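You operate a simulated robot arm through the tools that you are given. There is no shell and no other tool. Be economical: measure what you need, move in short steps, check, and stop when the job is done.

You run a simulated two-armed robot. Do the job below in one go: nothing can be reset, and whatever is moved stays where it is left.

Task
Swap the red nest's keypad for the navy band one; hold the nest while you work its clamp.
Fine: the plum band keypad goes in the beige tray; display end under the clamp, clamp shut at the end.
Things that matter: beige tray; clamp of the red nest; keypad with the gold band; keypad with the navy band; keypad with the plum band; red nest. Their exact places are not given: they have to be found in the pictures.

Only the result counts: the job must be done as asked and must still hold three seconds after the hand-in. Knocking over, shifting, dropping, spilling or breaking anything else fails it.

Robot
Two 7-joint arms with two-finger grippers on one trunk, on a base that drives. Base frame: it is fixed to the floor where the robot stands at the start and does not move with it; the origin is under the middle of the robot, x ahead of it, y to its left, z up; the surface under the hand at the start is at about z = 750. Lengths are in mm, angles in degrees, forces in N, time in s.
The left shoulder is at the start at [64, 175, 1127], the right one opposite. With the tool pointing down near the work surface each hand reaches from about 100 to 860 mm from the robot's upright axis, wherever it stands, measured 20 degrees to its own side. Places, roughly: beige tray [500, -200, 800]; clamp of the red nest [500, 100, 800]; red nest (13x24x6 cm) [600, 0, 800]. Payload 2.94 kg a hand.
The tool frame of a hand sits at the grasp point between the pads (the TCP): z along the fingers, y along the line on which they close. The tips reach 30 mm beyond it. The gripper opens to 138 mm. The gripper's body begins 109 mm behind the TCP.
Orientation is that of the tool frame in the base frame, as [roll, pitch, yaw] about the fixed x, y, z axes, in that order (R = Rz(yaw) Ry(pitch) Rx(roll)). With the fingers straight down and closing along the base's y, the tool's x points along the base's -x, its y along +y and its z along -z.

Tools
- The arms move only by the tool arm_command. It takes "left_commands", "right_commands" or both (then of equal length, played together; a hand with none holds still); each is a list of rows, each a list of 2 entries, a list of its own where there are three numbers: the shift along the base's x, y, z in mm, then the turn, a rotation vector about the base's x, y, z in degrees. In form: [[[x, y, z], [ax, ay, az]], ...]. A call has 1 to 10 rows; each row shifts and turns the commanded pose from where the row before left it. "left_fingers" and "right_fingers" are, for a hand that has rows, the opening, from 0 (shut) to 1 (fully open), set as the call begins (left out, the last holds). Each row takes 0.2 s and may step no farther than 50 mm and 8.6 degrees from the row before; otherwise, or with a gripper value out of range, the whole call is refused. A pose out of reach is approached as far as the arm can. The call stops where the force on the tool passes 80 N (or 10 N more than at its start, if that is more) or the arm is blocked; 0.2 s more then pass. The fingers move at their own pace and stop on an object; they squeeze with about 28 N. The grip force told is the motor's: it shows also when the fingers shut on nothing. Time passes only in rows, and 0.2 s behind the last, so rows that do not move let the fingers close. It gives the time, the measured TCP pose, the force on the tool (base axes), the opening and the grip force at its end, in the units of the frame above (readings bear some noise), with the torque about the TCP (base axes, N m) and any sound that the robot's microphone picked up.
- Cameras (640 x 400 px; columns grow to the right, rows downward): "scene" is now at [138.2, 8.9, 1604.6]; the picture's right is [0.13, -0.99, 0.00], its down [-0.81, -0.11, -0.57] and it looks along [0.57, 0.07, -0.82] (base axes); focal length 286 px, centre (320, 200). "left" rides on the left gripper at [71, -19, -146] in its tool frame; the picture's right is [0.26, 0.96, 0.00], its down [-0.85, 0.23, -0.48] and it looks along [-0.46, 0.13, 0.88] (tool axes); focal length 280 px, centre (320, 200). "right" rides on the right gripper at [71, 19, -146] in its tool frame; the picture's right is [-0.26, 0.97, 0.00], its down [-0.85, -0.23, -0.48] and it looks along [-0.46, -0.12, 0.88] (tool axes); focal length 280 px, centre (320, 200).
- get_image(camera): a new picture of that camera. The clock stands still meanwhile.
- slide_trunk(by): slides the trunk up (or, below 0, down) by that many mm; the arms and the scene camera ride with it, the base frame stays. It gives what a move gives, with no picture.
- steer(legs): drives the robot by 1 to 6 legs, each [ahead, turn to the left] in mm and degrees, along the robot's own axes; the way and the turn of a leg run together, so that a leg with both is an arc; at most 1500 mm and 180 degrees a leg. The arms and the cameras ride along, it lands a little off, and it stops where it bumps. It gives what a move gives.
- pan_tilt(pan, tilt): turns the head with the scene camera to pan (to the left, within 120 degrees either way) and tilt (down, from -29 to 69), counted from straight ahead of the robot. It gives what a move gives.
- probe_pixels(camera, pixels): there is no depth. For up to 12 entries [column, row, z] of the newest picture of that camera ("zoom" is the newest enlarged one), the place [x, y] in the base frame at which the ray of that pixel passes the height z, good to about 2 mm, but the place of the scene camera against the robot may be out by one fixed shift of up to 18 mm in any direction. The clock stands still meanwhile.
- zoom(camera, box): a new picture of the part [left, top, right, bottom] of that camera's present view, enlarged. The clock stands still meanwhile.
- close_job(): hands the job in; it is judged then, once.

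Keep the steps short. Do not move on a guess: measure, check each grasp and each placing, and mend mistakes. In all there are 80 turns and 78 pictures (those below and enlarged ones count). Leave the grippers open and the arms clear of the work at the hand-in unless told otherwise, and finish with a single line.

The tools are called after "Emit:" as a command line: name --argument value ..., lists and objects as JSON in quotes. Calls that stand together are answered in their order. arm_command: Moves the arms, as the interface text tells. Its arguments: {"type":"object","properties":{"left_commands":{"type":"array","items":{"type":"array"}},"left_fingers":{"type":"number"},"right_commands":{"type":"array","items":{"type":"array"}},"right_fingers":{"type":"number"}},"required":[]} The other tools are called the same way: slide_trunk (by) slides the trunk up or down; steer (legs) drives the base; pan_tilt (pan, tilt) turns the head that bears the scene camera; get_image (camera) takes a picture; probe_pixels (camera, pixels) gives the place at which the rays of pixels pass given heights; zoom (camera, box) takes an enlarged picture of a part of a camera's view; close_job () hands the job in.

At the start:

```text
clock: 0.0
left_ee_pos: [577.8, 408.2, 1094.5]
left_ee_rot: [-179.9, -0.1, 180.0]
left_contact_force: [-0.5, 0.2, 0.4]
left_wrist_torque: [-0.02, 0.01, -0.01]
left_width: 138.0
left_gripper_force: 0.0
right_ee_pos: [565.2, -165.4, 1093.9]
right_ee_rot: [-180.0, -0.1, 179.9]
right_contact_force: [0.9, 0.6, 0.3]
right_wrist_torque: [0.02, 0.0, 0.0]
right_width: 138.2
right_gripper_force: 0.0
trunk travel left (down, up): [-300.0, 434.0]
robot x, y, heading: [0.3, 0.8, 0.2]
head pan, tilt: [7.5, 54.9]
```

scene: 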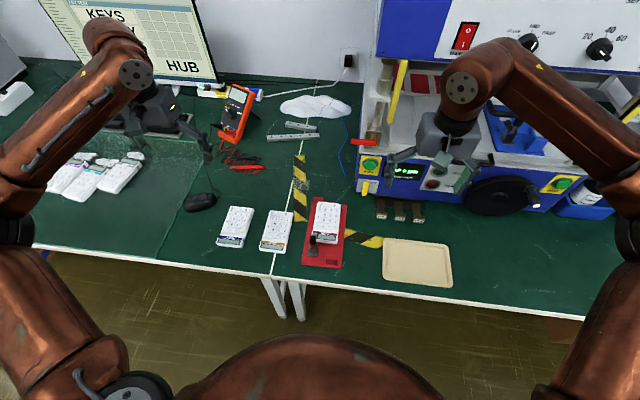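
right: 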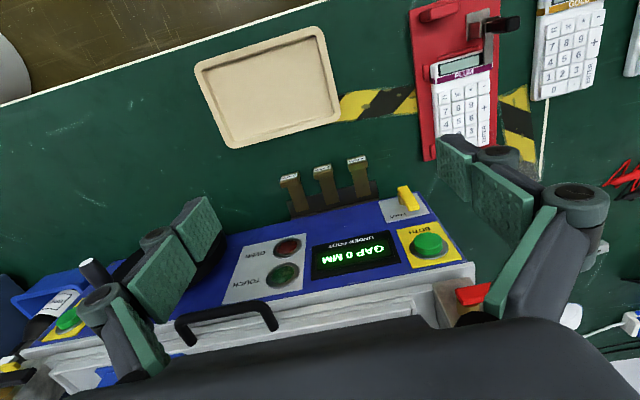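
left: 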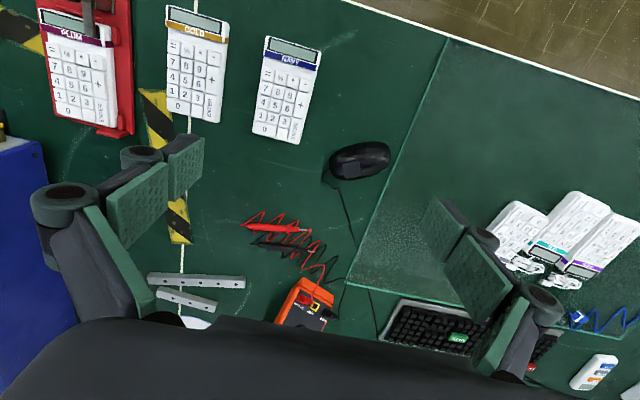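

I see the red nest at about (325,232) in the scene with the plum keypad in it, gold and navy to its left, and the beige tray at (417,262). I'll zoom in to see the nest and clamp.

Emit:
zoom --camera "scene" --box '[200, 180, 360, 280]'

Emit:
zoom --camera "right" --box '[380, 0, 640, 162]'

Emit:
zoom --camera "left" --box '[20, 0, 340, 200]'

```text
4.00 times, centred on (280, 230) of scene
```

zoom: 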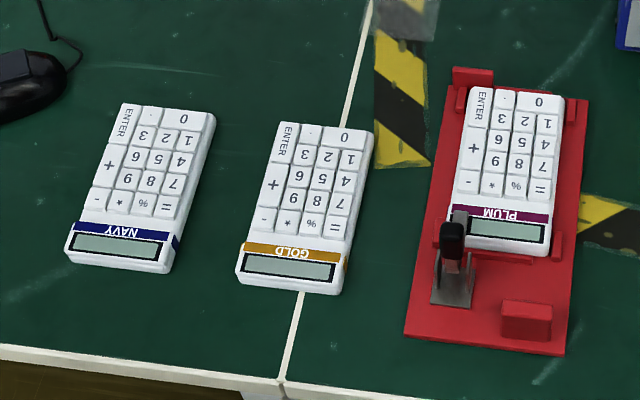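

```text
2.46 times, centred on (510, 81) of right
```

zoom: 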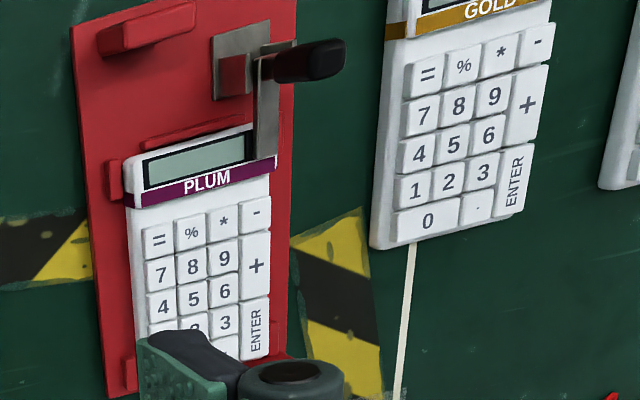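

```text
2.00 times, centred on (180, 100) of left
```

zoom: 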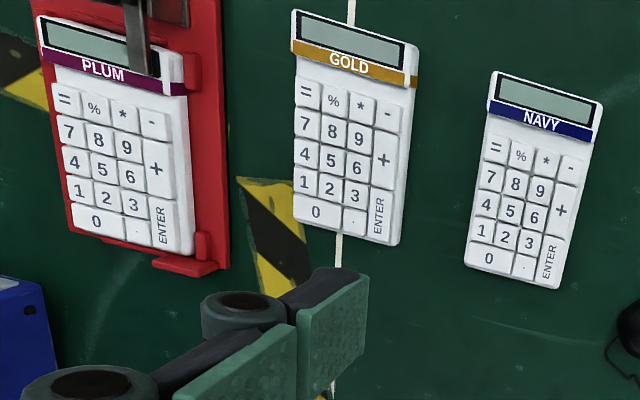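

I'll measure the main points in the wrist cameras, which have no fixed shift: nest, keypads and tray, at the table height (750) and at keypad heights.

Emit:
probe_pixels --camera "right" --pixels '[[411, 8, 750], [424, 160, 750], [432, 67, 780], [495, 62, 780], [487, 30, 800], [515, 22, 820], [196, 68, 750], [325, 28, 750], [342, 118, 750], [228, 147, 750], [531, 100, 770], [590, 88, 770]]'

Emit:
probe_pixels --camera "left" --pixels '[[265, 36, 770], [321, 51, 770], [301, 143, 770], [252, 131, 770], [166, 6, 770], [226, 22, 770], [219, 122, 770], [167, 106, 770], [135, 130, 750], [116, 124, 780], [52, 112, 780]]'

Emit:
probe_pixels --camera "scene" --pixels '[[302, 263, 750], [341, 268, 750], [347, 205, 750], [315, 197, 750], [314, 205, 770], [253, 208, 770], [245, 247, 770], [218, 242, 770], [229, 206, 770]]'

```text
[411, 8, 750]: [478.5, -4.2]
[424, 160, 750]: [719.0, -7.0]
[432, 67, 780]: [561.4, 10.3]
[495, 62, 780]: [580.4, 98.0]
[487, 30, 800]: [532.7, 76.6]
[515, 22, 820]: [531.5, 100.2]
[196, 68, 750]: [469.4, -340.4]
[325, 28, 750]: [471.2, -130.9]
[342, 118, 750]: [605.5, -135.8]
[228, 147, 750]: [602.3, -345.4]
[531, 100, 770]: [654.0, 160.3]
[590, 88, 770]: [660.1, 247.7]
```

```text
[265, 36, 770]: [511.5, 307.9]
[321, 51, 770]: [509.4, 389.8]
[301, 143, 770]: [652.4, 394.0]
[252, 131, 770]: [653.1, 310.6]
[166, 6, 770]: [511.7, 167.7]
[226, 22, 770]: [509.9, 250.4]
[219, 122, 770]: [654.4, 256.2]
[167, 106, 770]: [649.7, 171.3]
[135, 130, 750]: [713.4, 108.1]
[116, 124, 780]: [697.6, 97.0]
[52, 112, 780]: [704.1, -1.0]
```

```text
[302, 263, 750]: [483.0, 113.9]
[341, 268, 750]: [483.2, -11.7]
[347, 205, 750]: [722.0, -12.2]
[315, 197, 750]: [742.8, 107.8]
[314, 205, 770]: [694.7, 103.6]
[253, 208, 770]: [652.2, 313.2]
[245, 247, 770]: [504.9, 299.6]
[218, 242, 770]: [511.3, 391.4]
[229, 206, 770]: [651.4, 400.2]
```

Nest spans about x 480–720, y −8–115; navy is centred near (581,350), tray x 470–605, y −345…−131. Next I move both hands back to look closely at the clamp from both sides.

Emit:
arm_command --left_commands '[[[-25, -29, -20], [0, 0, 0]], [[-25, -29, -20], [0, 0, 0]], [[-25, -29, -20], [0, 0, 0]], [[-25, -29, -20], [0, 0, 0]], [[-25, -29, -20], [0, 0, 0]], [[-25, -29, -20], [0, 0, 0]], [[-25, -29, -20], [0, 0, 0]]]' --right_commands '[[[-24, 12, -20], [0, 0, 0]], [[-24, 12, -20], [0, 0, 0]], [[-24, 12, -20], [0, 0, 0]], [[-24, 12, -20], [0, 0, 0]], [[-24, 12, -20], [0, 0, 0]], [[-24, 12, -20], [0, 0, 0]], [[-24, 12, -20], [0, 0, 0]]]'

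Emit:
get_image --camera "left"

Emit:
get_image --camera "right"

```text
clock: 1.6
left_ee_pos: [420.1, 227.4, 970.8]
left_ee_rot: [-179.9, 0.0, -179.9]
left_contact_force: [-0.3, 0.2, 0.4]
left_wrist_torque: [-0.04, 0.01, 0.02]
left_width: 138.2
left_gripper_force: 0.1
left hand out of reach, approached as far as the arm can: row 7
right_ee_pos: [396.3, -80.5, 954.2]
right_ee_rot: [180.0, 0.0, 179.9]
right_contact_force: [-0.3, 0.0, 0.0]
right_wrist_torque: [0.01, -0.01, -0.02]
right_width: 137.7
right_gripper_force: 0.0
trunk travel left (down, up): [-300.0, 434.0]
robot x, y, heading: [0.8, -0.9, 0.1]
head pan, tilt: [7.5, 54.9]
```

```text
71 pictures are left
```

left: 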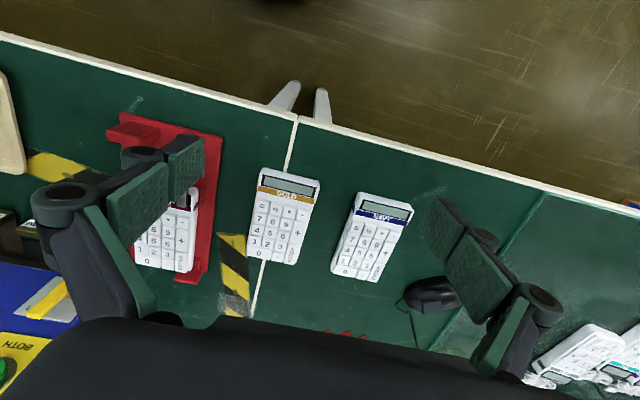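

```text
70 pictures are left
```

right: 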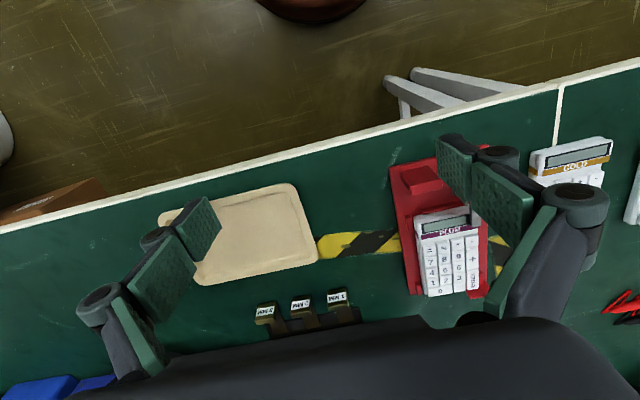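

Fingers hide the clamp. I'll bring the left hand over the nest (still high, z≈960) and draw the right hand away to the right.

Emit:
arm_command --left_commands '[[[25, -38, 0], [0, 0, 0]], [[25, -38, 0], [0, 0, 0]], [[25, -38, 0], [0, 0, 0]], [[25, -38, 0], [0, 0, 0]]]' --right_commands '[[[0, -40, 0], [0, 0, 0]], [[0, -40, 0], [0, 0, 0]], [[0, -40, 0], [0, 0, 0]], [[0, -40, 0], [0, 0, 0]]]'

Emit:
get_image --camera "left"

Emit:
zoom --camera "scene" --box '[280, 190, 376, 250]'

```text
clock: 2.6
left_ee_pos: [520.3, 73.0, 972.5]
left_ee_rot: [179.9, -0.1, -179.9]
left_contact_force: [0.0, -0.8, 0.7]
left_wrist_torque: [0.05, 0.0, 0.01]
left_width: 137.7
left_gripper_force: 0.1
right_ee_pos: [396.8, -242.0, 955.6]
right_ee_rot: [179.8, 0.0, -180.0]
right_contact_force: [0.1, -1.1, -0.8]
right_wrist_torque: [0.04, -0.02, -0.01]
right_width: 137.9
right_gripper_force: 0.1
trunk travel left (down, up): [-300.0, 434.0]
robot x, y, heading: [0.2, 0.0, -0.1]
head pan, tilt: [7.5, 54.9]
```

```text
69 pictures are left
```

left: 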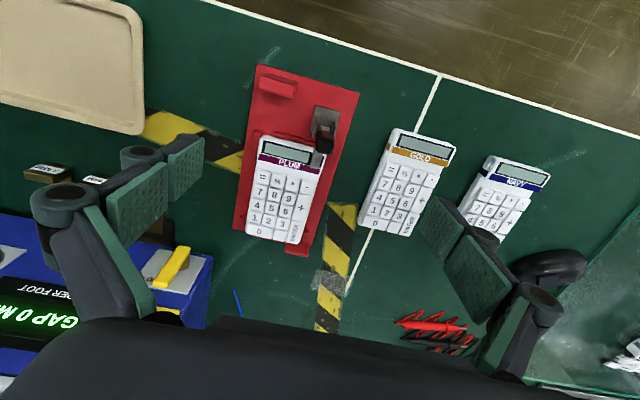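

```text
6.67 times, centred on (328, 220) of scene
```

zoom: 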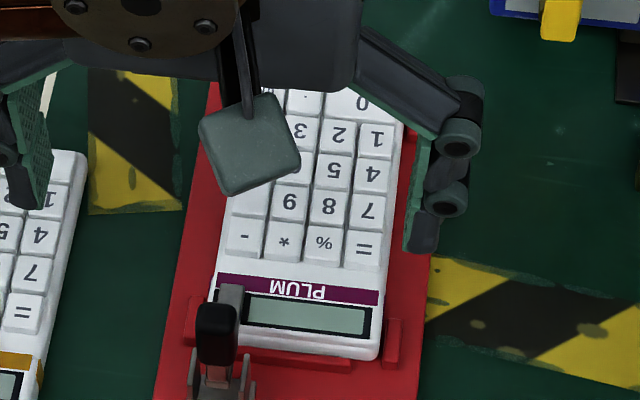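

Emit:
zoom --camera "left" --box '[220, 60, 380, 160]'

Emit:
zoom --camera "scene" --box '[290, 220, 354, 280]'

Emit:
zoom --camera "left" --box '[220, 150, 380, 270]'

```text
4.00 times, centred on (300, 110) of left
```

zoom: 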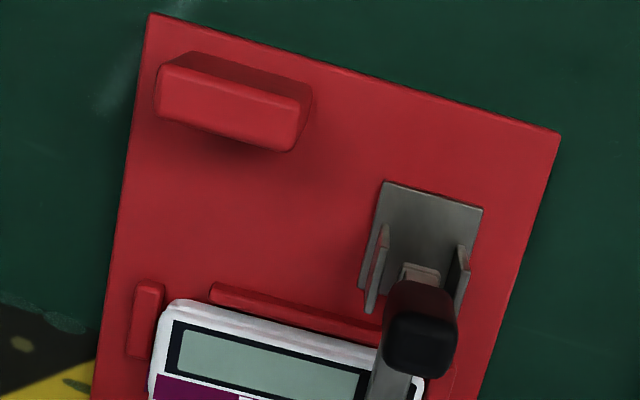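

```text
6.67 times, centred on (322, 250) of scene
```

zoom: 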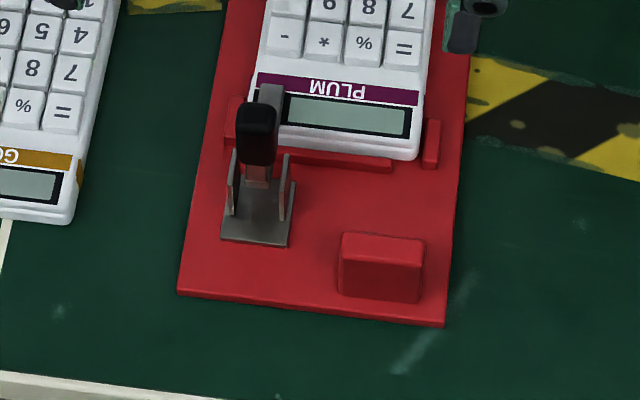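

```text
3.33 times, centred on (300, 210) of left
```

zoom: 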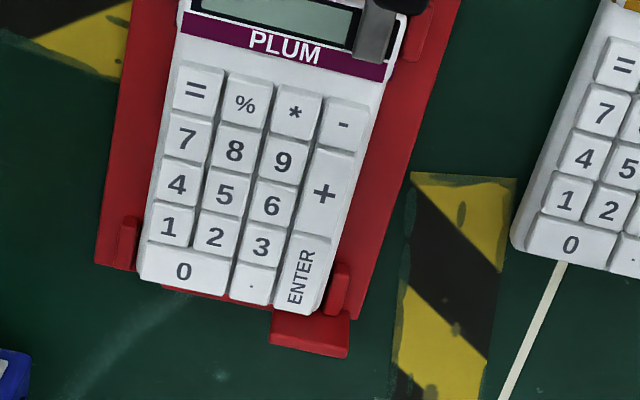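

Lever clamp: bracket with pivot, bar lying forward over the display, black handle standing up. I'll triangulate the handle, block, pivot and keypad between left and scene views.

Emit:
probe_pixels --camera "left" --pixels '[[325, 146, 800], [325, 146, 830], [325, 146, 860], [324, 131, 790], [324, 131, 810], [257, 86, 780], [293, 97, 780], [316, 106, 755], [341, 111, 755], [319, 164, 780]]'

Emit:
probe_pixels --camera "scene" --pixels '[[328.5, 238, 800], [328.5, 238, 830], [328.5, 238, 860], [341, 255.5, 780], [353, 256, 780], [323, 256, 755], [333.5, 256.5, 755], [330, 233, 780], [329, 247, 790]]'

```text
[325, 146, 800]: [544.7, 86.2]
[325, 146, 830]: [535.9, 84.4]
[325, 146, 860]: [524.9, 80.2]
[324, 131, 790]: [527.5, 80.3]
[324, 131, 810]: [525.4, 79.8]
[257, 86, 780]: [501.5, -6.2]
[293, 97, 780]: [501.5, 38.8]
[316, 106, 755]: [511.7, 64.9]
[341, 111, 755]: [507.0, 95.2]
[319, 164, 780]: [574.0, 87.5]
```

```text
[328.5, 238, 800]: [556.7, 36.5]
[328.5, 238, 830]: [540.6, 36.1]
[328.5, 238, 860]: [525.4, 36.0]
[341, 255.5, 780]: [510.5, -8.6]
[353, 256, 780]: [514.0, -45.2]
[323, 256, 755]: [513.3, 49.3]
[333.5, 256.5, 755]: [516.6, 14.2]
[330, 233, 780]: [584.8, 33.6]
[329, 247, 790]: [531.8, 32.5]
```

My scene pixel mapping was off (the zoomed box is 96 px wide from column 274). Redo it.

Emit:
probe_pixels --camera "scene" --pixels '[[312.5, 237, 800], [312.5, 237, 830], [312.5, 237, 850], [325.5, 255.5, 780], [337, 256, 780], [307, 256, 755], [317.5, 256.5, 755], [314, 234, 780], [312.5, 247, 790], [312.5, 243, 810]]'

```text
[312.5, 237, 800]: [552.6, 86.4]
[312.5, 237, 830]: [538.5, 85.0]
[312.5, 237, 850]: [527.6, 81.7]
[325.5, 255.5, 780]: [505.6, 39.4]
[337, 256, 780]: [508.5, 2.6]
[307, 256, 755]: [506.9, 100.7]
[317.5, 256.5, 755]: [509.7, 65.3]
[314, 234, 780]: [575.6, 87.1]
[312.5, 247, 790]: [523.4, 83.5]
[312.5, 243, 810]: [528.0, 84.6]
```

Handle sits near (532,83) with top around z 840; bracket and block confirmed. For height and lever shape I want a side view: left hand retreats left while the right hand rolls 50° to look toward +y.

Emit:
arm_command --left_commands '[[[5, 40, 5], [0, 0, 0]], [[5, 40, 5], [0, 0, 0]], [[5, 40, 5], [0, 0, 0]], [[5, 40, 5], [0, 0, 0]], [[5, 40, 5], [0, 0, 0]], [[5, 40, 5], [0, 0, 0]]]' --right_commands '[[[2, 12, -5], [8.3, 0, 0]], [[2, 22, -10], [8.3, 0, 0]], [[4, 28, -10], [8.3, 0, 0]], [[4, 30, -10], [8.3, 0, 0]], [[4, 32, -10], [8.3, 0, 0]], [[4, 32, -10], [8.3, 0, 0]]]'

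Emit:
get_image --camera "right"

```text
clock: 4.0
left_ee_pos: [552.5, 315.7, 1000.8]
left_ee_rot: [-179.9, 0.0, 179.9]
left_contact_force: [-0.2, -0.2, -0.1]
left_wrist_torque: [-0.01, 0.02, 0.05]
left_width: 137.8
left_gripper_force: 0.0
right_ee_pos: [418.0, -86.2, 900.3]
right_ee_rot: [129.9, 0.0, 180.0]
right_contact_force: [0.3, -0.4, 0.1]
right_wrist_torque: [-0.05, 0.02, 0.02]
right_width: 137.9
right_gripper_force: 0.1
trunk travel left (down, up): [-300.0, 434.0]
robot x, y, heading: [1.3, 1.4, -0.3]
head pan, tilt: [7.5, 54.9]
```

```text
64 pictures are left
```

right: 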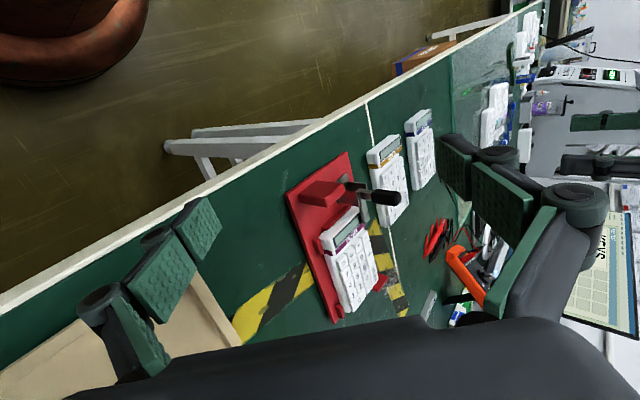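

Emit:
zoom --camera "right" --box '[270, 140, 430, 240]'

```text
4.00 times, centred on (350, 190) of right
```

zoom: 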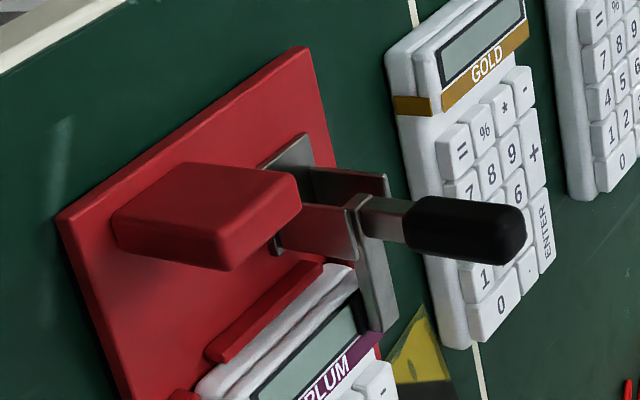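

Emit:
probe_pixels --camera "right" --pixels '[[398.7, 198, 830], [398.7, 198, 850], [398.7, 198, 870], [372.5, 195.5, 790], [372.5, 195.5, 810], [372.5, 195.5, 830], [360, 192.5, 780], [360, 192.5, 800], [330, 204, 790], [330, 204, 800], [344, 185, 790], [303, 199, 760]]'

Emit:
probe_pixels --camera "right" --pixels '[[344, 185, 800], [286, 194, 750], [286, 194, 756], [325, 225, 770], [325, 225, 780], [367, 222, 780], [367, 222, 790], [325, 215, 760], [325, 215, 770], [346, 151, 755]]'

```text
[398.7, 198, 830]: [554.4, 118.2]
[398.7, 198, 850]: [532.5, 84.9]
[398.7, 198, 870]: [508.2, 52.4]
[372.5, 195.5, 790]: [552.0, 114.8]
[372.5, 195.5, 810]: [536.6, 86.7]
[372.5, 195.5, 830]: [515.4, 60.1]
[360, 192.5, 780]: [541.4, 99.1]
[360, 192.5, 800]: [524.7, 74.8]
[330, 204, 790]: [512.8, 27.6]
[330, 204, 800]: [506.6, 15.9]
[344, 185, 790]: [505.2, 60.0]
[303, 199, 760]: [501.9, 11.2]
```

```text
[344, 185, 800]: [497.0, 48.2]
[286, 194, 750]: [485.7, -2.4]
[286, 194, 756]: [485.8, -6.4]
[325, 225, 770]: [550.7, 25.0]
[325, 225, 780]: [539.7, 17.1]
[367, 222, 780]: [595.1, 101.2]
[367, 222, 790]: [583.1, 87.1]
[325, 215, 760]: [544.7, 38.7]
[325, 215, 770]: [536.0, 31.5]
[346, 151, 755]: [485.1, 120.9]
```

Lever is L-shaped: pivot ≈(530,84,795), bar forward on the display, black handle upright z≈812–850; holding block top z≈800 around (500,20). Plan: right hand tilted from the right grips the block along x; left hand, tilted from the left with closed fingers, pulls the handle toward −x. First I turn both hands while high.

Emit:
arm_command --left_commands '[[[5, -10, -8], [-8.3, 0, 0]], [[5, -10, -8], [-8.3, 0, 0]], [[5, -10, -8], [-8.3, 0, 0]], [[5, -10, -8], [-8.3, 0, 0]], [[5, -10, -8], [-8.3, 0, 0]], [[5, -10, -8], [-8.3, 0, 0]], [[0, 0, 0], [0, 0, 0]], [[0, 0, 0], [0, 0, 0]], [[0, 0, 0], [0, 0, 0]], [[0, 0, 0], [0, 0, 0]]]' --left_fingers 0 --right_commands '[[[8, -4, 0], [0, 6.4, -5.37]], [[8, -4, 0], [0, 6.4, -5.37]], [[8, -4, 0], [0, 6.4, -5.37]], [[8, -4, 0], [0, 6.4, -5.37]], [[8, -4, 0], [0, 6.4, -5.37]], [[8, -4, 0], [0, 6.4, -5.37]], [[8, -4, 0], [0, 6.4, -5.37]], [[8, -4, 0], [0, 6.4, -5.37]], [[8, -4, 0], [0, 6.4, -5.37]], [[8, -4, 0], [0, 6.4, -5.37]]]' --right_fingers 0.4

Emit:
get_image --camera "right"

Emit:
get_image --camera "left"

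```text
clock: 6.2
left_ee_pos: [581.9, 254.0, 952.3]
left_ee_rot: [-130.0, -0.1, -180.0]
left_contact_force: [-0.3, 1.1, 0.5]
left_wrist_torque: [0.0, 0.03, -0.03]
left_width: 0.0
left_gripper_force: 28.2
right_ee_pos: [497.9, -126.7, 898.7]
right_ee_rot: [172.8, -49.7, 99.6]
right_contact_force: [0.1, -0.1, 0.3]
right_wrist_torque: [-0.02, -0.01, -0.02]
right_width: 55.1
right_gripper_force: 0.1
trunk travel left (down, up): [-300.0, 434.0]
robot x, y, heading: [-1.6, 3.2, -0.0]
head pan, tilt: [7.5, 54.9]
```

```text
62 pictures are left
```

right: 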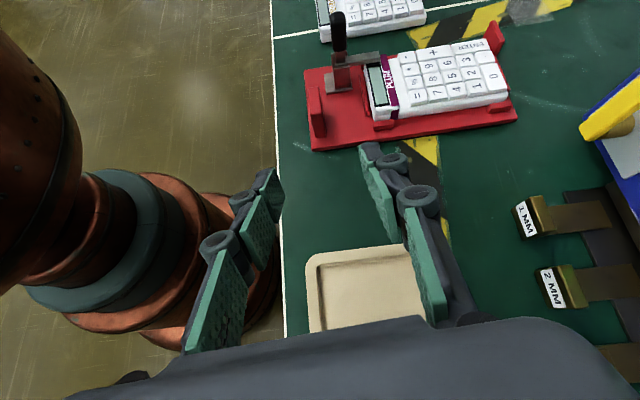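

```text
61 pictures are left
```

left: 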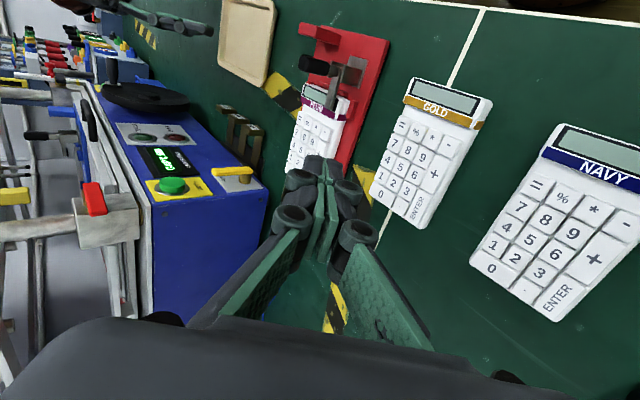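

Both poses came out well. I zoom the right view for exact block geometry.

Emit:
zoom --camera "right" --box '[290, 0, 530, 150]'

```text
2.67 times, centred on (410, 75) of right
```

zoom: 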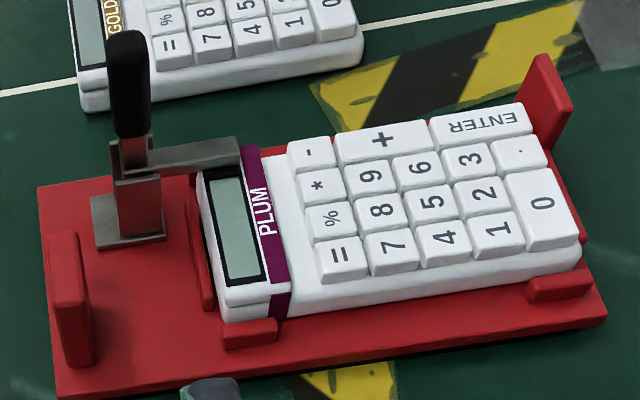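

Emit:
probe_pixels --camera "zoom" --pixels '[[48, 236, 795], [78, 232, 795], [61, 306, 795], [90, 301, 795], [69, 366, 756], [95, 362, 756], [57, 398, 750], [606, 318, 750], [222, 322, 775], [210, 172, 775], [578, 248, 775]]'

Emit:
probe_pixels --camera "zoom" --pixels '[[225, 345, 760], [275, 320, 765], [525, 300, 760], [528, 278, 765], [590, 275, 765], [223, 320, 785], [578, 248, 785], [535, 128, 785], [126, 40, 850], [576, 100, 800], [540, 55, 820]]'

```text
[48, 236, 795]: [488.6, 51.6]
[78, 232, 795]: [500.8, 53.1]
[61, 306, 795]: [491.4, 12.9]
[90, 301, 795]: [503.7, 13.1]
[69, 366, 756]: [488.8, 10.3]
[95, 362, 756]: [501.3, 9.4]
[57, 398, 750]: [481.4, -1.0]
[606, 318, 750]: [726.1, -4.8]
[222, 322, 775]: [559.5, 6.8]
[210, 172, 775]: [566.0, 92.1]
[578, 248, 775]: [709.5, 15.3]
```

```text
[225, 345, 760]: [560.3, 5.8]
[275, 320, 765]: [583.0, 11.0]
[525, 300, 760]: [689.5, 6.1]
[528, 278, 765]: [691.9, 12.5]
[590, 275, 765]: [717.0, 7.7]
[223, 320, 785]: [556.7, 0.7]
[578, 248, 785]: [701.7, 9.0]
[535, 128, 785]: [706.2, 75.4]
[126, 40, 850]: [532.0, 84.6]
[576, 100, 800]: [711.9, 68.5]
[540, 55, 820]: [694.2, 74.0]
```

Block: x 489–503, y 10–50, top ≈795. I finish the turn and bring the open right fingers around the block, then check before closing.

Emit:
arm_command --right_commands '[[[-1, 40, -16], [0, 4.95, -4.15]], [[0, 42, -34], [0, 0, 0]], [[0, 30, -25], [0, 0, 0]], [[0, 0, 0], [0, 0, 0]]]'

Emit:
get_image --camera "right"

```text
refused: row 2 steps farther than a row can; nothing moved
```

```text
59 pictures are left
```

right: 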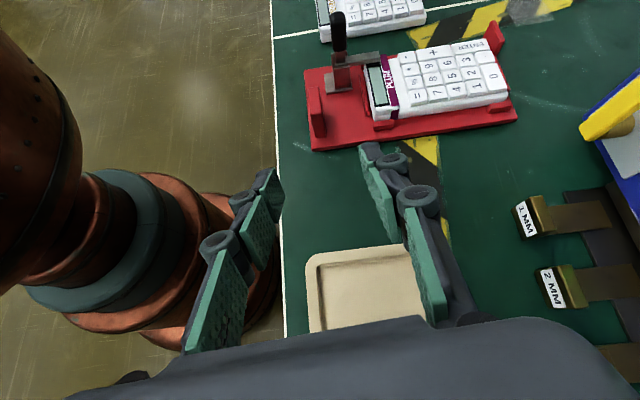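

Row too long; same path with shorter steps.

Emit:
arm_command --right_commands '[[[-1, 36, -14], [0, 4.95, -4.15]], [[0, 36, -28], [0, 0, 0]], [[0, 30, -25], [0, 0, 0]], [[0, 0, 0], [0, 0, 0]]]'

Emit:
get_image --camera "right"

```text
clock: 7.2
left_ee_pos: [581.8, 253.6, 953.7]
left_ee_rot: [-130.2, -0.1, -180.0]
left_contact_force: [-0.8, 0.3, 0.6]
left_wrist_torque: [-0.01, -0.05, -0.01]
left_width: 0.0
left_gripper_force: 27.7
right_ee_pos: [495.1, -25.3, 831.0]
right_ee_rot: [-179.8, -50.1, 90.0]
right_contact_force: [-0.1, -0.9, -0.5]
right_wrist_torque: [0.01, 0.0, 0.0]
right_width: 54.9
right_gripper_force: 0.1
trunk travel left (down, up): [-300.0, 434.0]
robot x, y, heading: [2.7, 1.9, -0.1]
head pan, tilt: [7.5, 54.9]
```

```text
58 pictures are left
```

right: 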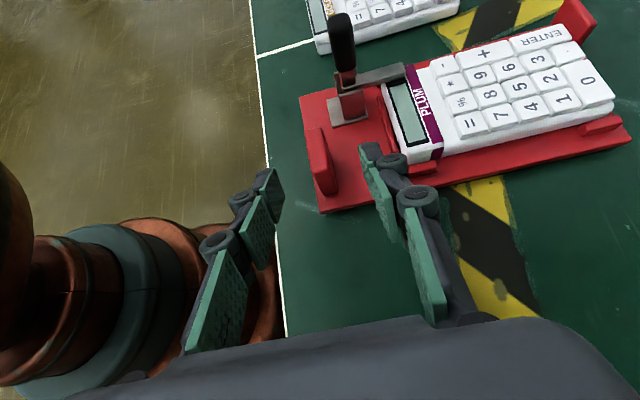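

Block (about (320,160)) lies between the fingertips. Continue in along the tool axis.

Emit:
arm_command --right_commands '[[[1, 20, -16], [0, 0, 0]], [[0, 20, -16], [0, 0, 0]], [[0, 0, 0], [0, 0, 0]]]'

Emit:
get_image --camera "right"

```text
clock: 8.0
left_ee_pos: [581.0, 253.8, 953.0]
left_ee_rot: [-130.1, -0.1, 180.0]
left_contact_force: [-0.3, -0.2, 0.6]
left_wrist_torque: [0.0, -0.05, 0.0]
left_width: 0.0
left_gripper_force: 28.3
right_ee_pos: [496.7, 15.8, 800.0]
right_ee_rot: [-179.9, -50.0, 89.9]
right_contact_force: [-0.5, 0.0, -1.2]
right_wrist_torque: [0.0, 0.01, 0.02]
right_width: 55.2
right_gripper_force: 0.0
trunk travel left (down, up): [-300.0, 434.0]
robot x, y, heading: [1.1, 1.7, -0.2]
head pan, tilt: [7.5, 54.9]
```

```text
57 pictures are left
```

right: 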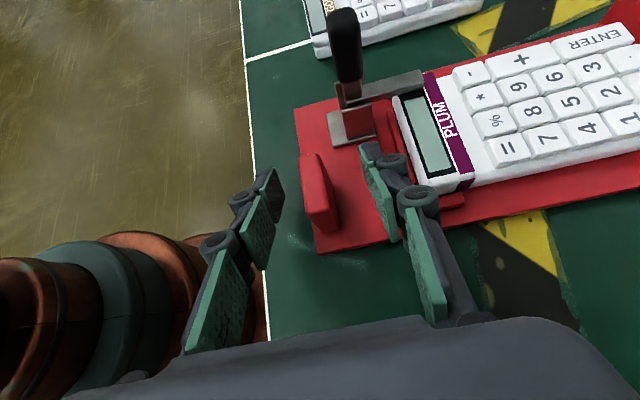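

Emit:
probe_pixels --camera "right" --pixels '[[300, 157, 795], [319, 153, 795], [307, 206, 795], [329, 203, 795], [315, 233, 757], [339, 229, 757]]'

```text
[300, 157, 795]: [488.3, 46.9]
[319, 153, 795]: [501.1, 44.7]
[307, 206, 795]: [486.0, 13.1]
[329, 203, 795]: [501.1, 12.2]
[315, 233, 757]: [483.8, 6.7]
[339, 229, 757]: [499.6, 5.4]
```

Block centre is x≈494, so I shift −2.5 mm and close gently around it.

Emit:
arm_command --right_commands '[[[-2.5, 0, 0], [0, 0, 0]], [[0, 0, 0], [0, 0, 0]], [[0, 0, 0], [0, 0, 0]], [[0, 0, 0], [0, 0, 0]], [[0, 0, 0], [0, 0, 0]]]' --right_fingers 0

Emit:
get_image --camera "left"

```text
clock: 9.2
left_ee_pos: [582.0, 255.1, 952.5]
left_ee_rot: [-130.1, -0.1, 180.0]
left_contact_force: [0.2, -0.3, -1.0]
left_wrist_torque: [0.0, 0.0, 0.02]
left_width: 0.3
left_gripper_force: 28.1
right_ee_pos: [495.0, 16.1, 799.2]
right_ee_rot: [-179.8, -50.1, 89.9]
right_contact_force: [1.9, 1.7, -0.3]
right_wrist_torque: [0.16, -0.04, -0.03]
right_width: 13.6
right_gripper_force: 28.2
trunk travel left (down, up): [-300.0, 434.0]
robot x, y, heading: [0.4, -1.1, 0.0]
head pan, tilt: [7.5, 54.9]
```

```text
56 pictures are left
```

left: 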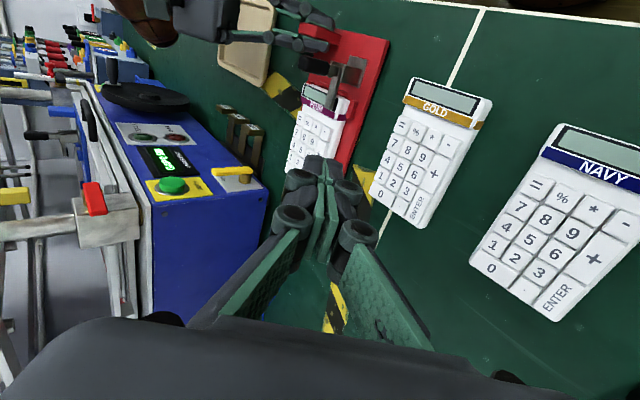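

Block held (13.6 mm, 28 N). Now the closed left fingers come in behind the handle (x≈580), along their axis.

Emit:
arm_command --left_commands '[[[0, -40, -24], [0, 0, 0]], [[0, -40, -24], [0, 0, 0]], [[0, -40, -24], [0, 0, 0]], [[-1, -40, -24], [0, 0, 0]], [[0, 0, 0], [0, 0, 0]]]'

Emit:
get_image --camera "left"

Emit:
get_image --camera "right"

```text
clock: 10.4
left_ee_pos: [580.1, 95.7, 854.3]
left_ee_rot: [-130.1, 0.0, -180.0]
left_contact_force: [-0.1, -0.3, -0.5]
left_wrist_torque: [0.01, 0.01, -0.01]
left_width: 0.0
left_gripper_force: 27.8
right_ee_pos: [493.7, 16.6, 798.8]
right_ee_rot: [-179.8, -50.0, 89.9]
right_contact_force: [-0.4, 2.7, 1.1]
right_wrist_torque: [-0.18, -0.04, -0.03]
right_width: 13.4
right_gripper_force: 28.3
trunk travel left (down, up): [-300.0, 434.0]
robot x, y, heading: [-1.1, -2.6, -0.3]
head pan, tilt: [7.5, 54.9]
```

```text
55 pictures are left
```

left: 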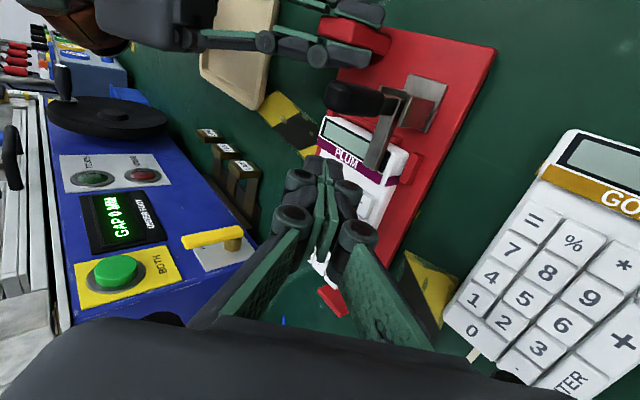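

```text
54 pictures are left
```

right: 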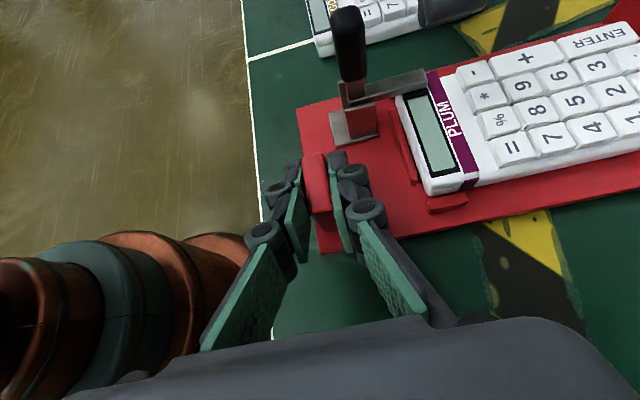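

Grip on the block looks right. Now press the handle back toward −x in small steps (first part of the arc).

Emit:
arm_command --left_commands '[[[-10, -4, -6], [0, 0, 0]], [[-10, 0, -4], [0, 0, 0]], [[-8, 0, -1], [0, 0, 0]], [[-12, 0, 3], [0, 0, 0]], [[-11, 0, 3], [0, 0, 0]]]'

Emit:
get_image --camera "right"

```text
clock: 11.6
left_ee_pos: [527.2, 90.4, 849.6]
left_ee_rot: [-130.1, -0.1, -179.9]
left_contact_force: [0.6, -0.4, 0.1]
left_wrist_torque: [-0.01, 0.03, -0.02]
left_width: 0.1
left_gripper_force: 28.1
right_ee_pos: [492.7, 16.4, 800.2]
right_ee_rot: [-179.8, -50.1, 89.9]
right_contact_force: [-4.7, 1.3, 0.2]
right_wrist_torque: [-0.04, -0.25, 0.22]
right_width: 13.7
right_gripper_force: 28.0
trunk travel left (down, up): [-300.0, 434.0]
robot x, y, heading: [1.6, 0.4, -0.1]
head pan, tilt: [7.5, 54.9]
```

```text
53 pictures are left
```

right: 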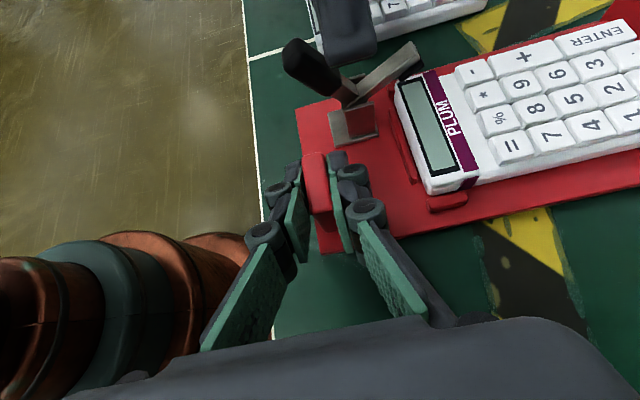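

The lever is turning with hardly any force and the nest is steady. Continue the arc to about 90°.

Emit:
arm_command --left_commands '[[[-12, 0, -3], [0, 0, 0]], [[-11, 0, -4], [0, 0, 0]], [[-8, 0, -8], [0, 0, 0]], [[-8, 0, -9], [0, 0, 0]], [[0, 0, 0], [0, 0, 0]]]'

Emit:
get_image --camera "right"

```text
clock: 12.8
left_ee_pos: [492.8, 92.3, 831.5]
left_ee_rot: [-129.9, 0.6, -179.7]
left_contact_force: [18.9, 5.7, 31.5]
left_wrist_torque: [-0.22, -0.08, 0.17]
left_width: 0.0
left_gripper_force: 28.0
right_ee_pos: [493.2, 16.0, 799.6]
right_ee_rot: [-179.8, -49.9, 90.0]
right_contact_force: [-6.7, -2.0, -3.2]
right_wrist_torque: [-0.21, -0.6, 0.35]
right_width: 13.9
right_gripper_force: 28.2
trunk travel left (down, up): [-300.0, 434.0]
robot x, y, heading: [1.2, 0.7, -0.1]
head pan, tilt: [7.5, 54.9]
```

```text
52 pictures are left
```

right: 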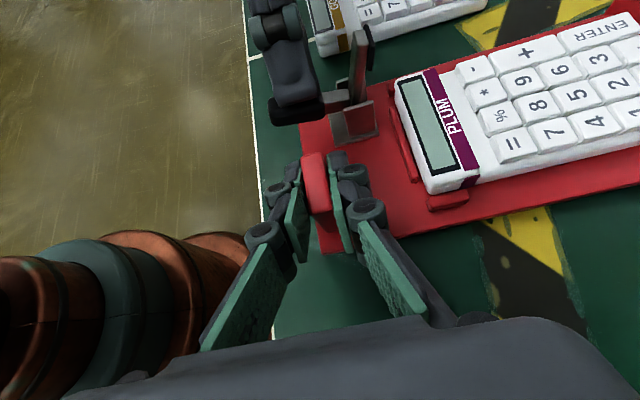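

Bar now stands upright and the force (≈35 N) shows the stop. Back the left hand off along its axis and check that the lever stays open.

Emit:
arm_command --left_commands '[[[0, 5, 15], [0, 0, 0]], [[0, 35, 30], [0, 0, 0]], [[0, 35, 30], [0, 0, 0]], [[0, 38, 30], [0, 0, 0]]]'

Emit:
zoom --camera "right" --box '[240, 0, 560, 200]'

```text
clock: 13.8
left_ee_pos: [489.0, 203.2, 932.3]
left_ee_rot: [-130.1, -0.2, 179.9]
left_contact_force: [0.3, 1.3, 0.3]
left_wrist_torque: [-0.02, -0.01, -0.01]
left_width: 0.0
left_gripper_force: 28.2
right_ee_pos: [494.0, 16.1, 801.2]
right_ee_rot: [-179.8, -50.1, 89.9]
right_contact_force: [-0.4, 1.3, -0.8]
right_wrist_torque: [0.29, -0.25, -0.02]
right_width: 13.8
right_gripper_force: 28.1
trunk travel left (down, up): [-300.0, 434.0]
robot x, y, heading: [2.3, 2.5, -0.1]
head pan, tilt: [7.5, 54.9]
```

```text
2.00 times, centred on (400, 100) of right
```

zoom: 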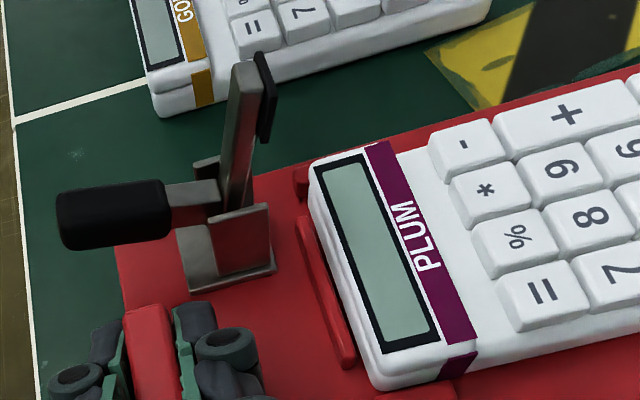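

Lever stays open by itself. Right hand now lets go of the block and backs out; left hand withdraws, opens and turns upright over the navy side.

Emit:
arm_command --left_commands '[[[10, 10, 8], [0, 0, 0]], [[10, 15, 5], [8.33, 0, 0]], [[10, 15, 5], [8.33, 0, 0]], [[10, 20, 5], [8.33, 0, 0]], [[10, 20, 5], [8.33, 0, 0]], [[10, 20, 5], [8.33, 0, 0]], [[10, 20, 5], [8.35, 0, 0]]]' --left_fingers 1 --right_commands '[[[0, 0, 0], [0, 0, 0]], [[0, 0, 0], [0, 0, 0]], [[0, 0, 0], [0, 0, 0]], [[0, -34, 29], [0, 0, 0]], [[0, -34, 29], [0, 0, 0]], [[0, -34, 29], [0, 0, 0]], [[0, -34, 29], [0, 0, 0]]]' --right_fingers 0.4

Emit:
get_image --camera "right"

Emit:
get_image --camera "left"

```text
clock: 15.4
left_ee_pos: [558.8, 323.6, 971.9]
left_ee_rot: [179.7, 0.0, -179.9]
left_contact_force: [-0.4, -0.7, 0.8]
left_wrist_torque: [0.0, -0.01, 0.03]
left_width: 138.1
left_gripper_force: 0.1
right_ee_pos: [495.0, -119.0, 916.0]
right_ee_rot: [-179.8, -50.1, 90.0]
right_contact_force: [-0.1, -0.1, 0.6]
right_wrist_torque: [0.03, 0.0, 0.02]
right_width: 55.2
right_gripper_force: 0.0
trunk travel left (down, up): [-300.0, 434.0]
robot x, y, heading: [0.1, 2.5, 0.1]
head pan, tilt: [7.5, 54.9]
```

```text
50 pictures are left
```

right: 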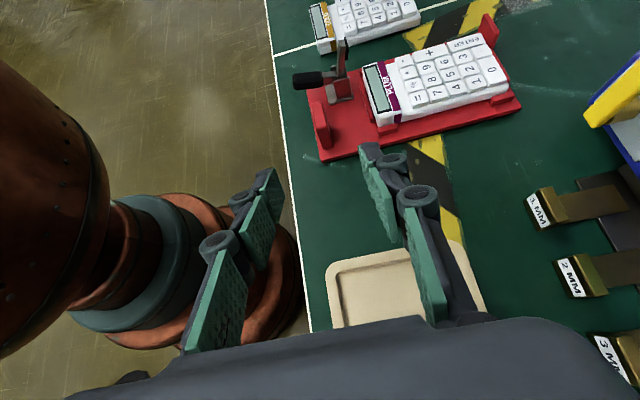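

```text
49 pictures are left
```

left: 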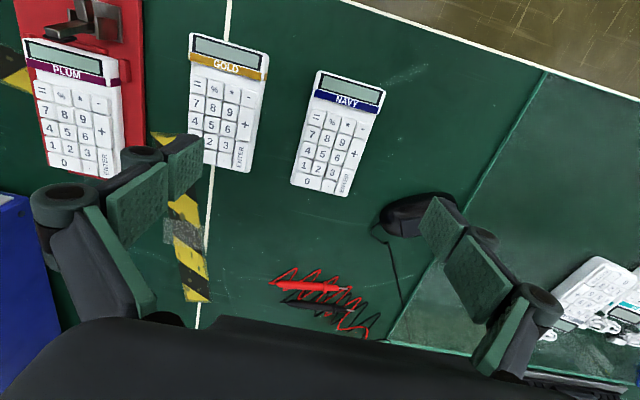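

Nest unmoved. Turn the right hand upright again (closing along y) while moving ahead at safe height. Also measure keypad corners from the present left picture.

Emit:
arm_command --right_commands '[[[12, 0, 3], [-3.26, -3.26, 6.99]], [[12, 0, 3], [-3.26, -3.26, 6.99]], [[12, 0, 3], [-3.26, -3.26, 6.99]], [[12, 0, 3], [-3.26, -3.26, 6.99]], [[12, 0, 3], [-3.26, -3.26, 6.99]], [[12, 0, 3], [-3.26, -3.26, 6.99]], [[12, 0, 3], [-3.26, -3.26, 6.99]], [[12, 0, 3], [-3.26, -3.26, 6.99]], [[12, 0, 3], [-3.26, -3.26, 6.99]], [[12, 0, 3], [-3.26, -3.26, 6.99]]]' --right_fingers 1

Emit:
probe_pixels --camera "left" --pixels '[[317, 71, 770], [386, 88, 770], [346, 196, 770], [291, 184, 770], [191, 33, 770], [269, 53, 770], [244, 173, 770], [23, 40, 780], [118, 62, 780], [123, 170, 780], [53, 170, 780]]'

```text
clock: 17.6
left_ee_pos: [559.8, 324.0, 969.8]
left_ee_rot: [179.9, -0.2, 179.9]
left_contact_force: [0.6, -0.4, -0.5]
left_wrist_torque: [-0.03, 0.02, 0.0]
left_width: 138.0
left_gripper_force: 0.0
right_ee_pos: [614.4, -118.0, 945.0]
right_ee_rot: [174.5, -7.1, 166.6]
right_contact_force: [-0.1, 0.7, 0.7]
right_wrist_torque: [0.0, 0.01, -0.02]
right_width: 138.0
right_gripper_force: 0.1
trunk travel left (down, up): [-300.0, 434.0]
robot x, y, heading: [-0.5, -3.0, 0.3]
head pan, tilt: [7.5, 54.9]
```

```text
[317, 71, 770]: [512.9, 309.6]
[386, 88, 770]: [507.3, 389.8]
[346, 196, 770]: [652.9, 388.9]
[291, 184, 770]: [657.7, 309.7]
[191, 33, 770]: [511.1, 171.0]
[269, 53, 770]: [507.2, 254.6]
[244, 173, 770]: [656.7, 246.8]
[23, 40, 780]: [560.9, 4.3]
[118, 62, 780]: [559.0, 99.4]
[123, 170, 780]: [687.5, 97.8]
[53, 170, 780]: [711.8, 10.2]
```

Navy top ≈770, centred (582,350), square to the axes. Finish the right hand's turn and move over the plum keypad.

Emit:
arm_command --right_commands '[[[4, 40, 0], [-3.26, -3.26, 6.99]], [[4, 40, 0], [-3.2, -3.2, 6.85]], [[4, 42, -5], [0, 0, 0]], [[6, 45, -10], [0, 0, 0]], [[0, 0, -10], [0, 0, 0]]]' --left_commands '[[[0, 10, 0], [0, 0, 0]], [[0, 10, 0], [0, 0, 0]], [[0, 10, 0], [0, 0, 0]], [[0, 10, 0], [0, 0, 0]], [[0, 0, 0], [0, 0, 0]]]'

Emit:
get_image --camera "right"

```text
clock: 18.8
left_ee_pos: [560.9, 363.8, 969.6]
left_ee_rot: [179.8, -0.1, 179.9]
left_contact_force: [-0.7, -0.3, -0.4]
left_wrist_torque: [0.05, -0.02, 0.03]
left_width: 137.9
left_gripper_force: 0.0
right_ee_pos: [634.5, 46.1, 921.6]
right_ee_rot: [-180.0, 0.0, 179.9]
right_contact_force: [-0.2, 0.3, 0.1]
right_wrist_torque: [0.06, 0.0, -0.01]
right_width: 137.8
right_gripper_force: 0.1
trunk travel left (down, up): [-300.0, 434.0]
robot x, y, heading: [0.4, 2.0, -0.1]
head pan, tilt: [7.5, 54.9]
```

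```text
48 pictures are left
```

right: 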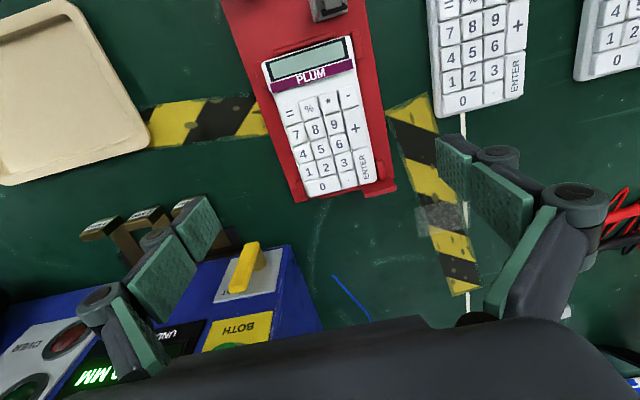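

Emit:
zoom --camera "right" --box '[220, 0, 412, 220]'

Emit:
probe_pixels --camera "right" --pixels '[[262, 65, 780], [350, 38, 780], [378, 184, 780], [307, 196, 780], [270, 85, 757], [291, 247, 840], [245, 240, 870], [362, 100, 757], [382, 150, 757], [195, 200, 800]]'

```text
1.82 times, centred on (316, 110) of right
```

zoom: 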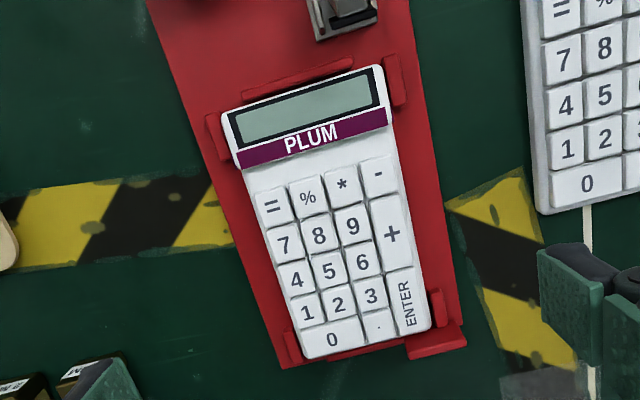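

```text
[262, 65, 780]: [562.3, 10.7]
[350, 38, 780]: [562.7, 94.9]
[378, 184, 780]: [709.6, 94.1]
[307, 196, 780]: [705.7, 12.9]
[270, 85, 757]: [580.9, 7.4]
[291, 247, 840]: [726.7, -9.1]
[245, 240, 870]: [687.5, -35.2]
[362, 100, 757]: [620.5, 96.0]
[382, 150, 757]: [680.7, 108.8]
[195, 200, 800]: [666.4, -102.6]
```

Plum keypad centred at (635,53). Align and go down so the tips end ≈5 mm above the nest plate.

Emit:
arm_command --right_commands '[[[0.5, 6.5, -35], [0, 0, 0]], [[0, 0, -40], [0, 0, 0]], [[0, 0, -30], [0, 0, 0]], [[0, 0, -15], [0, 0, 0]], [[0, 0, -8], [0, 0, 0]], [[0, 0, 0], [0, 0, 0]]]'

Emit:
get_image --camera "right"

```text
clock: 20.2
left_ee_pos: [560.3, 364.4, 970.9]
left_ee_rot: [180.0, -0.1, -180.0]
left_contact_force: [0.3, -0.1, -1.1]
left_wrist_torque: [0.0, 0.0, -0.03]
left_width: 137.9
left_gripper_force: 0.1
right_ee_pos: [633.4, 53.4, 792.4]
right_ee_rot: [-180.0, 0.0, 180.0]
right_contact_force: [0.4, 0.0, -0.5]
right_wrist_torque: [0.0, 0.02, -0.01]
right_width: 137.7
right_gripper_force: 0.0
trunk travel left (down, up): [-300.0, 434.0]
robot x, y, heading: [-0.8, -1.1, -0.0]
head pan, tilt: [7.5, 54.9]
```

```text
46 pictures are left
```

right: 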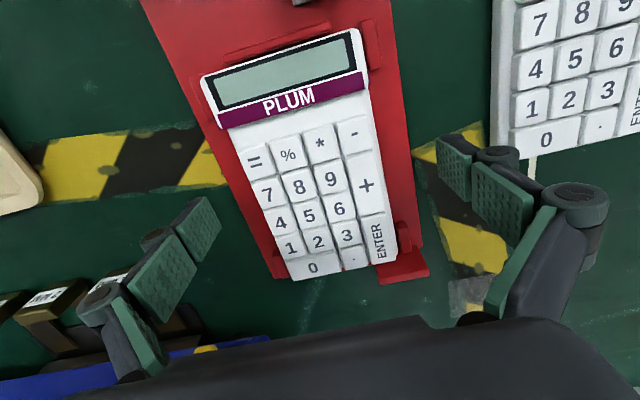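

Fingers straddle the keypad, clear of the lips. Close.

Emit:
arm_command --right_commands '[[[0, 0, 0], [0, 0, 0]], [[0, 0, 0], [0, 0, 0]], [[0, 0, 0], [0, 0, 0]], [[0, 0, 0], [0, 0, 0]], [[0, 0, 0], [0, 0, 0]]]' --right_fingers 0

Emit:
get_image --camera "right"

```text
clock: 21.4
left_ee_pos: [561.6, 363.7, 969.1]
left_ee_rot: [179.9, -0.1, 179.9]
left_contact_force: [-0.4, -0.4, -0.6]
left_wrist_torque: [-0.03, 0.0, 0.02]
left_width: 137.9
left_gripper_force: 0.1
right_ee_pos: [632.3, 54.2, 793.1]
right_ee_rot: [-179.7, 0.0, 180.0]
right_contact_force: [0.1, 0.4, 0.7]
right_wrist_torque: [-0.14, 0.02, 0.11]
right_width: 83.3
right_gripper_force: 28.2
trunk travel left (down, up): [-300.0, 434.0]
robot x, y, heading: [-0.8, 2.0, 0.0]
head pan, tilt: [7.5, 54.9]
```

```text
45 pictures are left
```

right: 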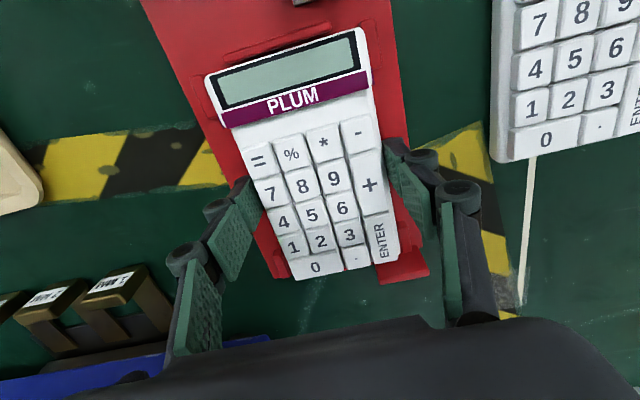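

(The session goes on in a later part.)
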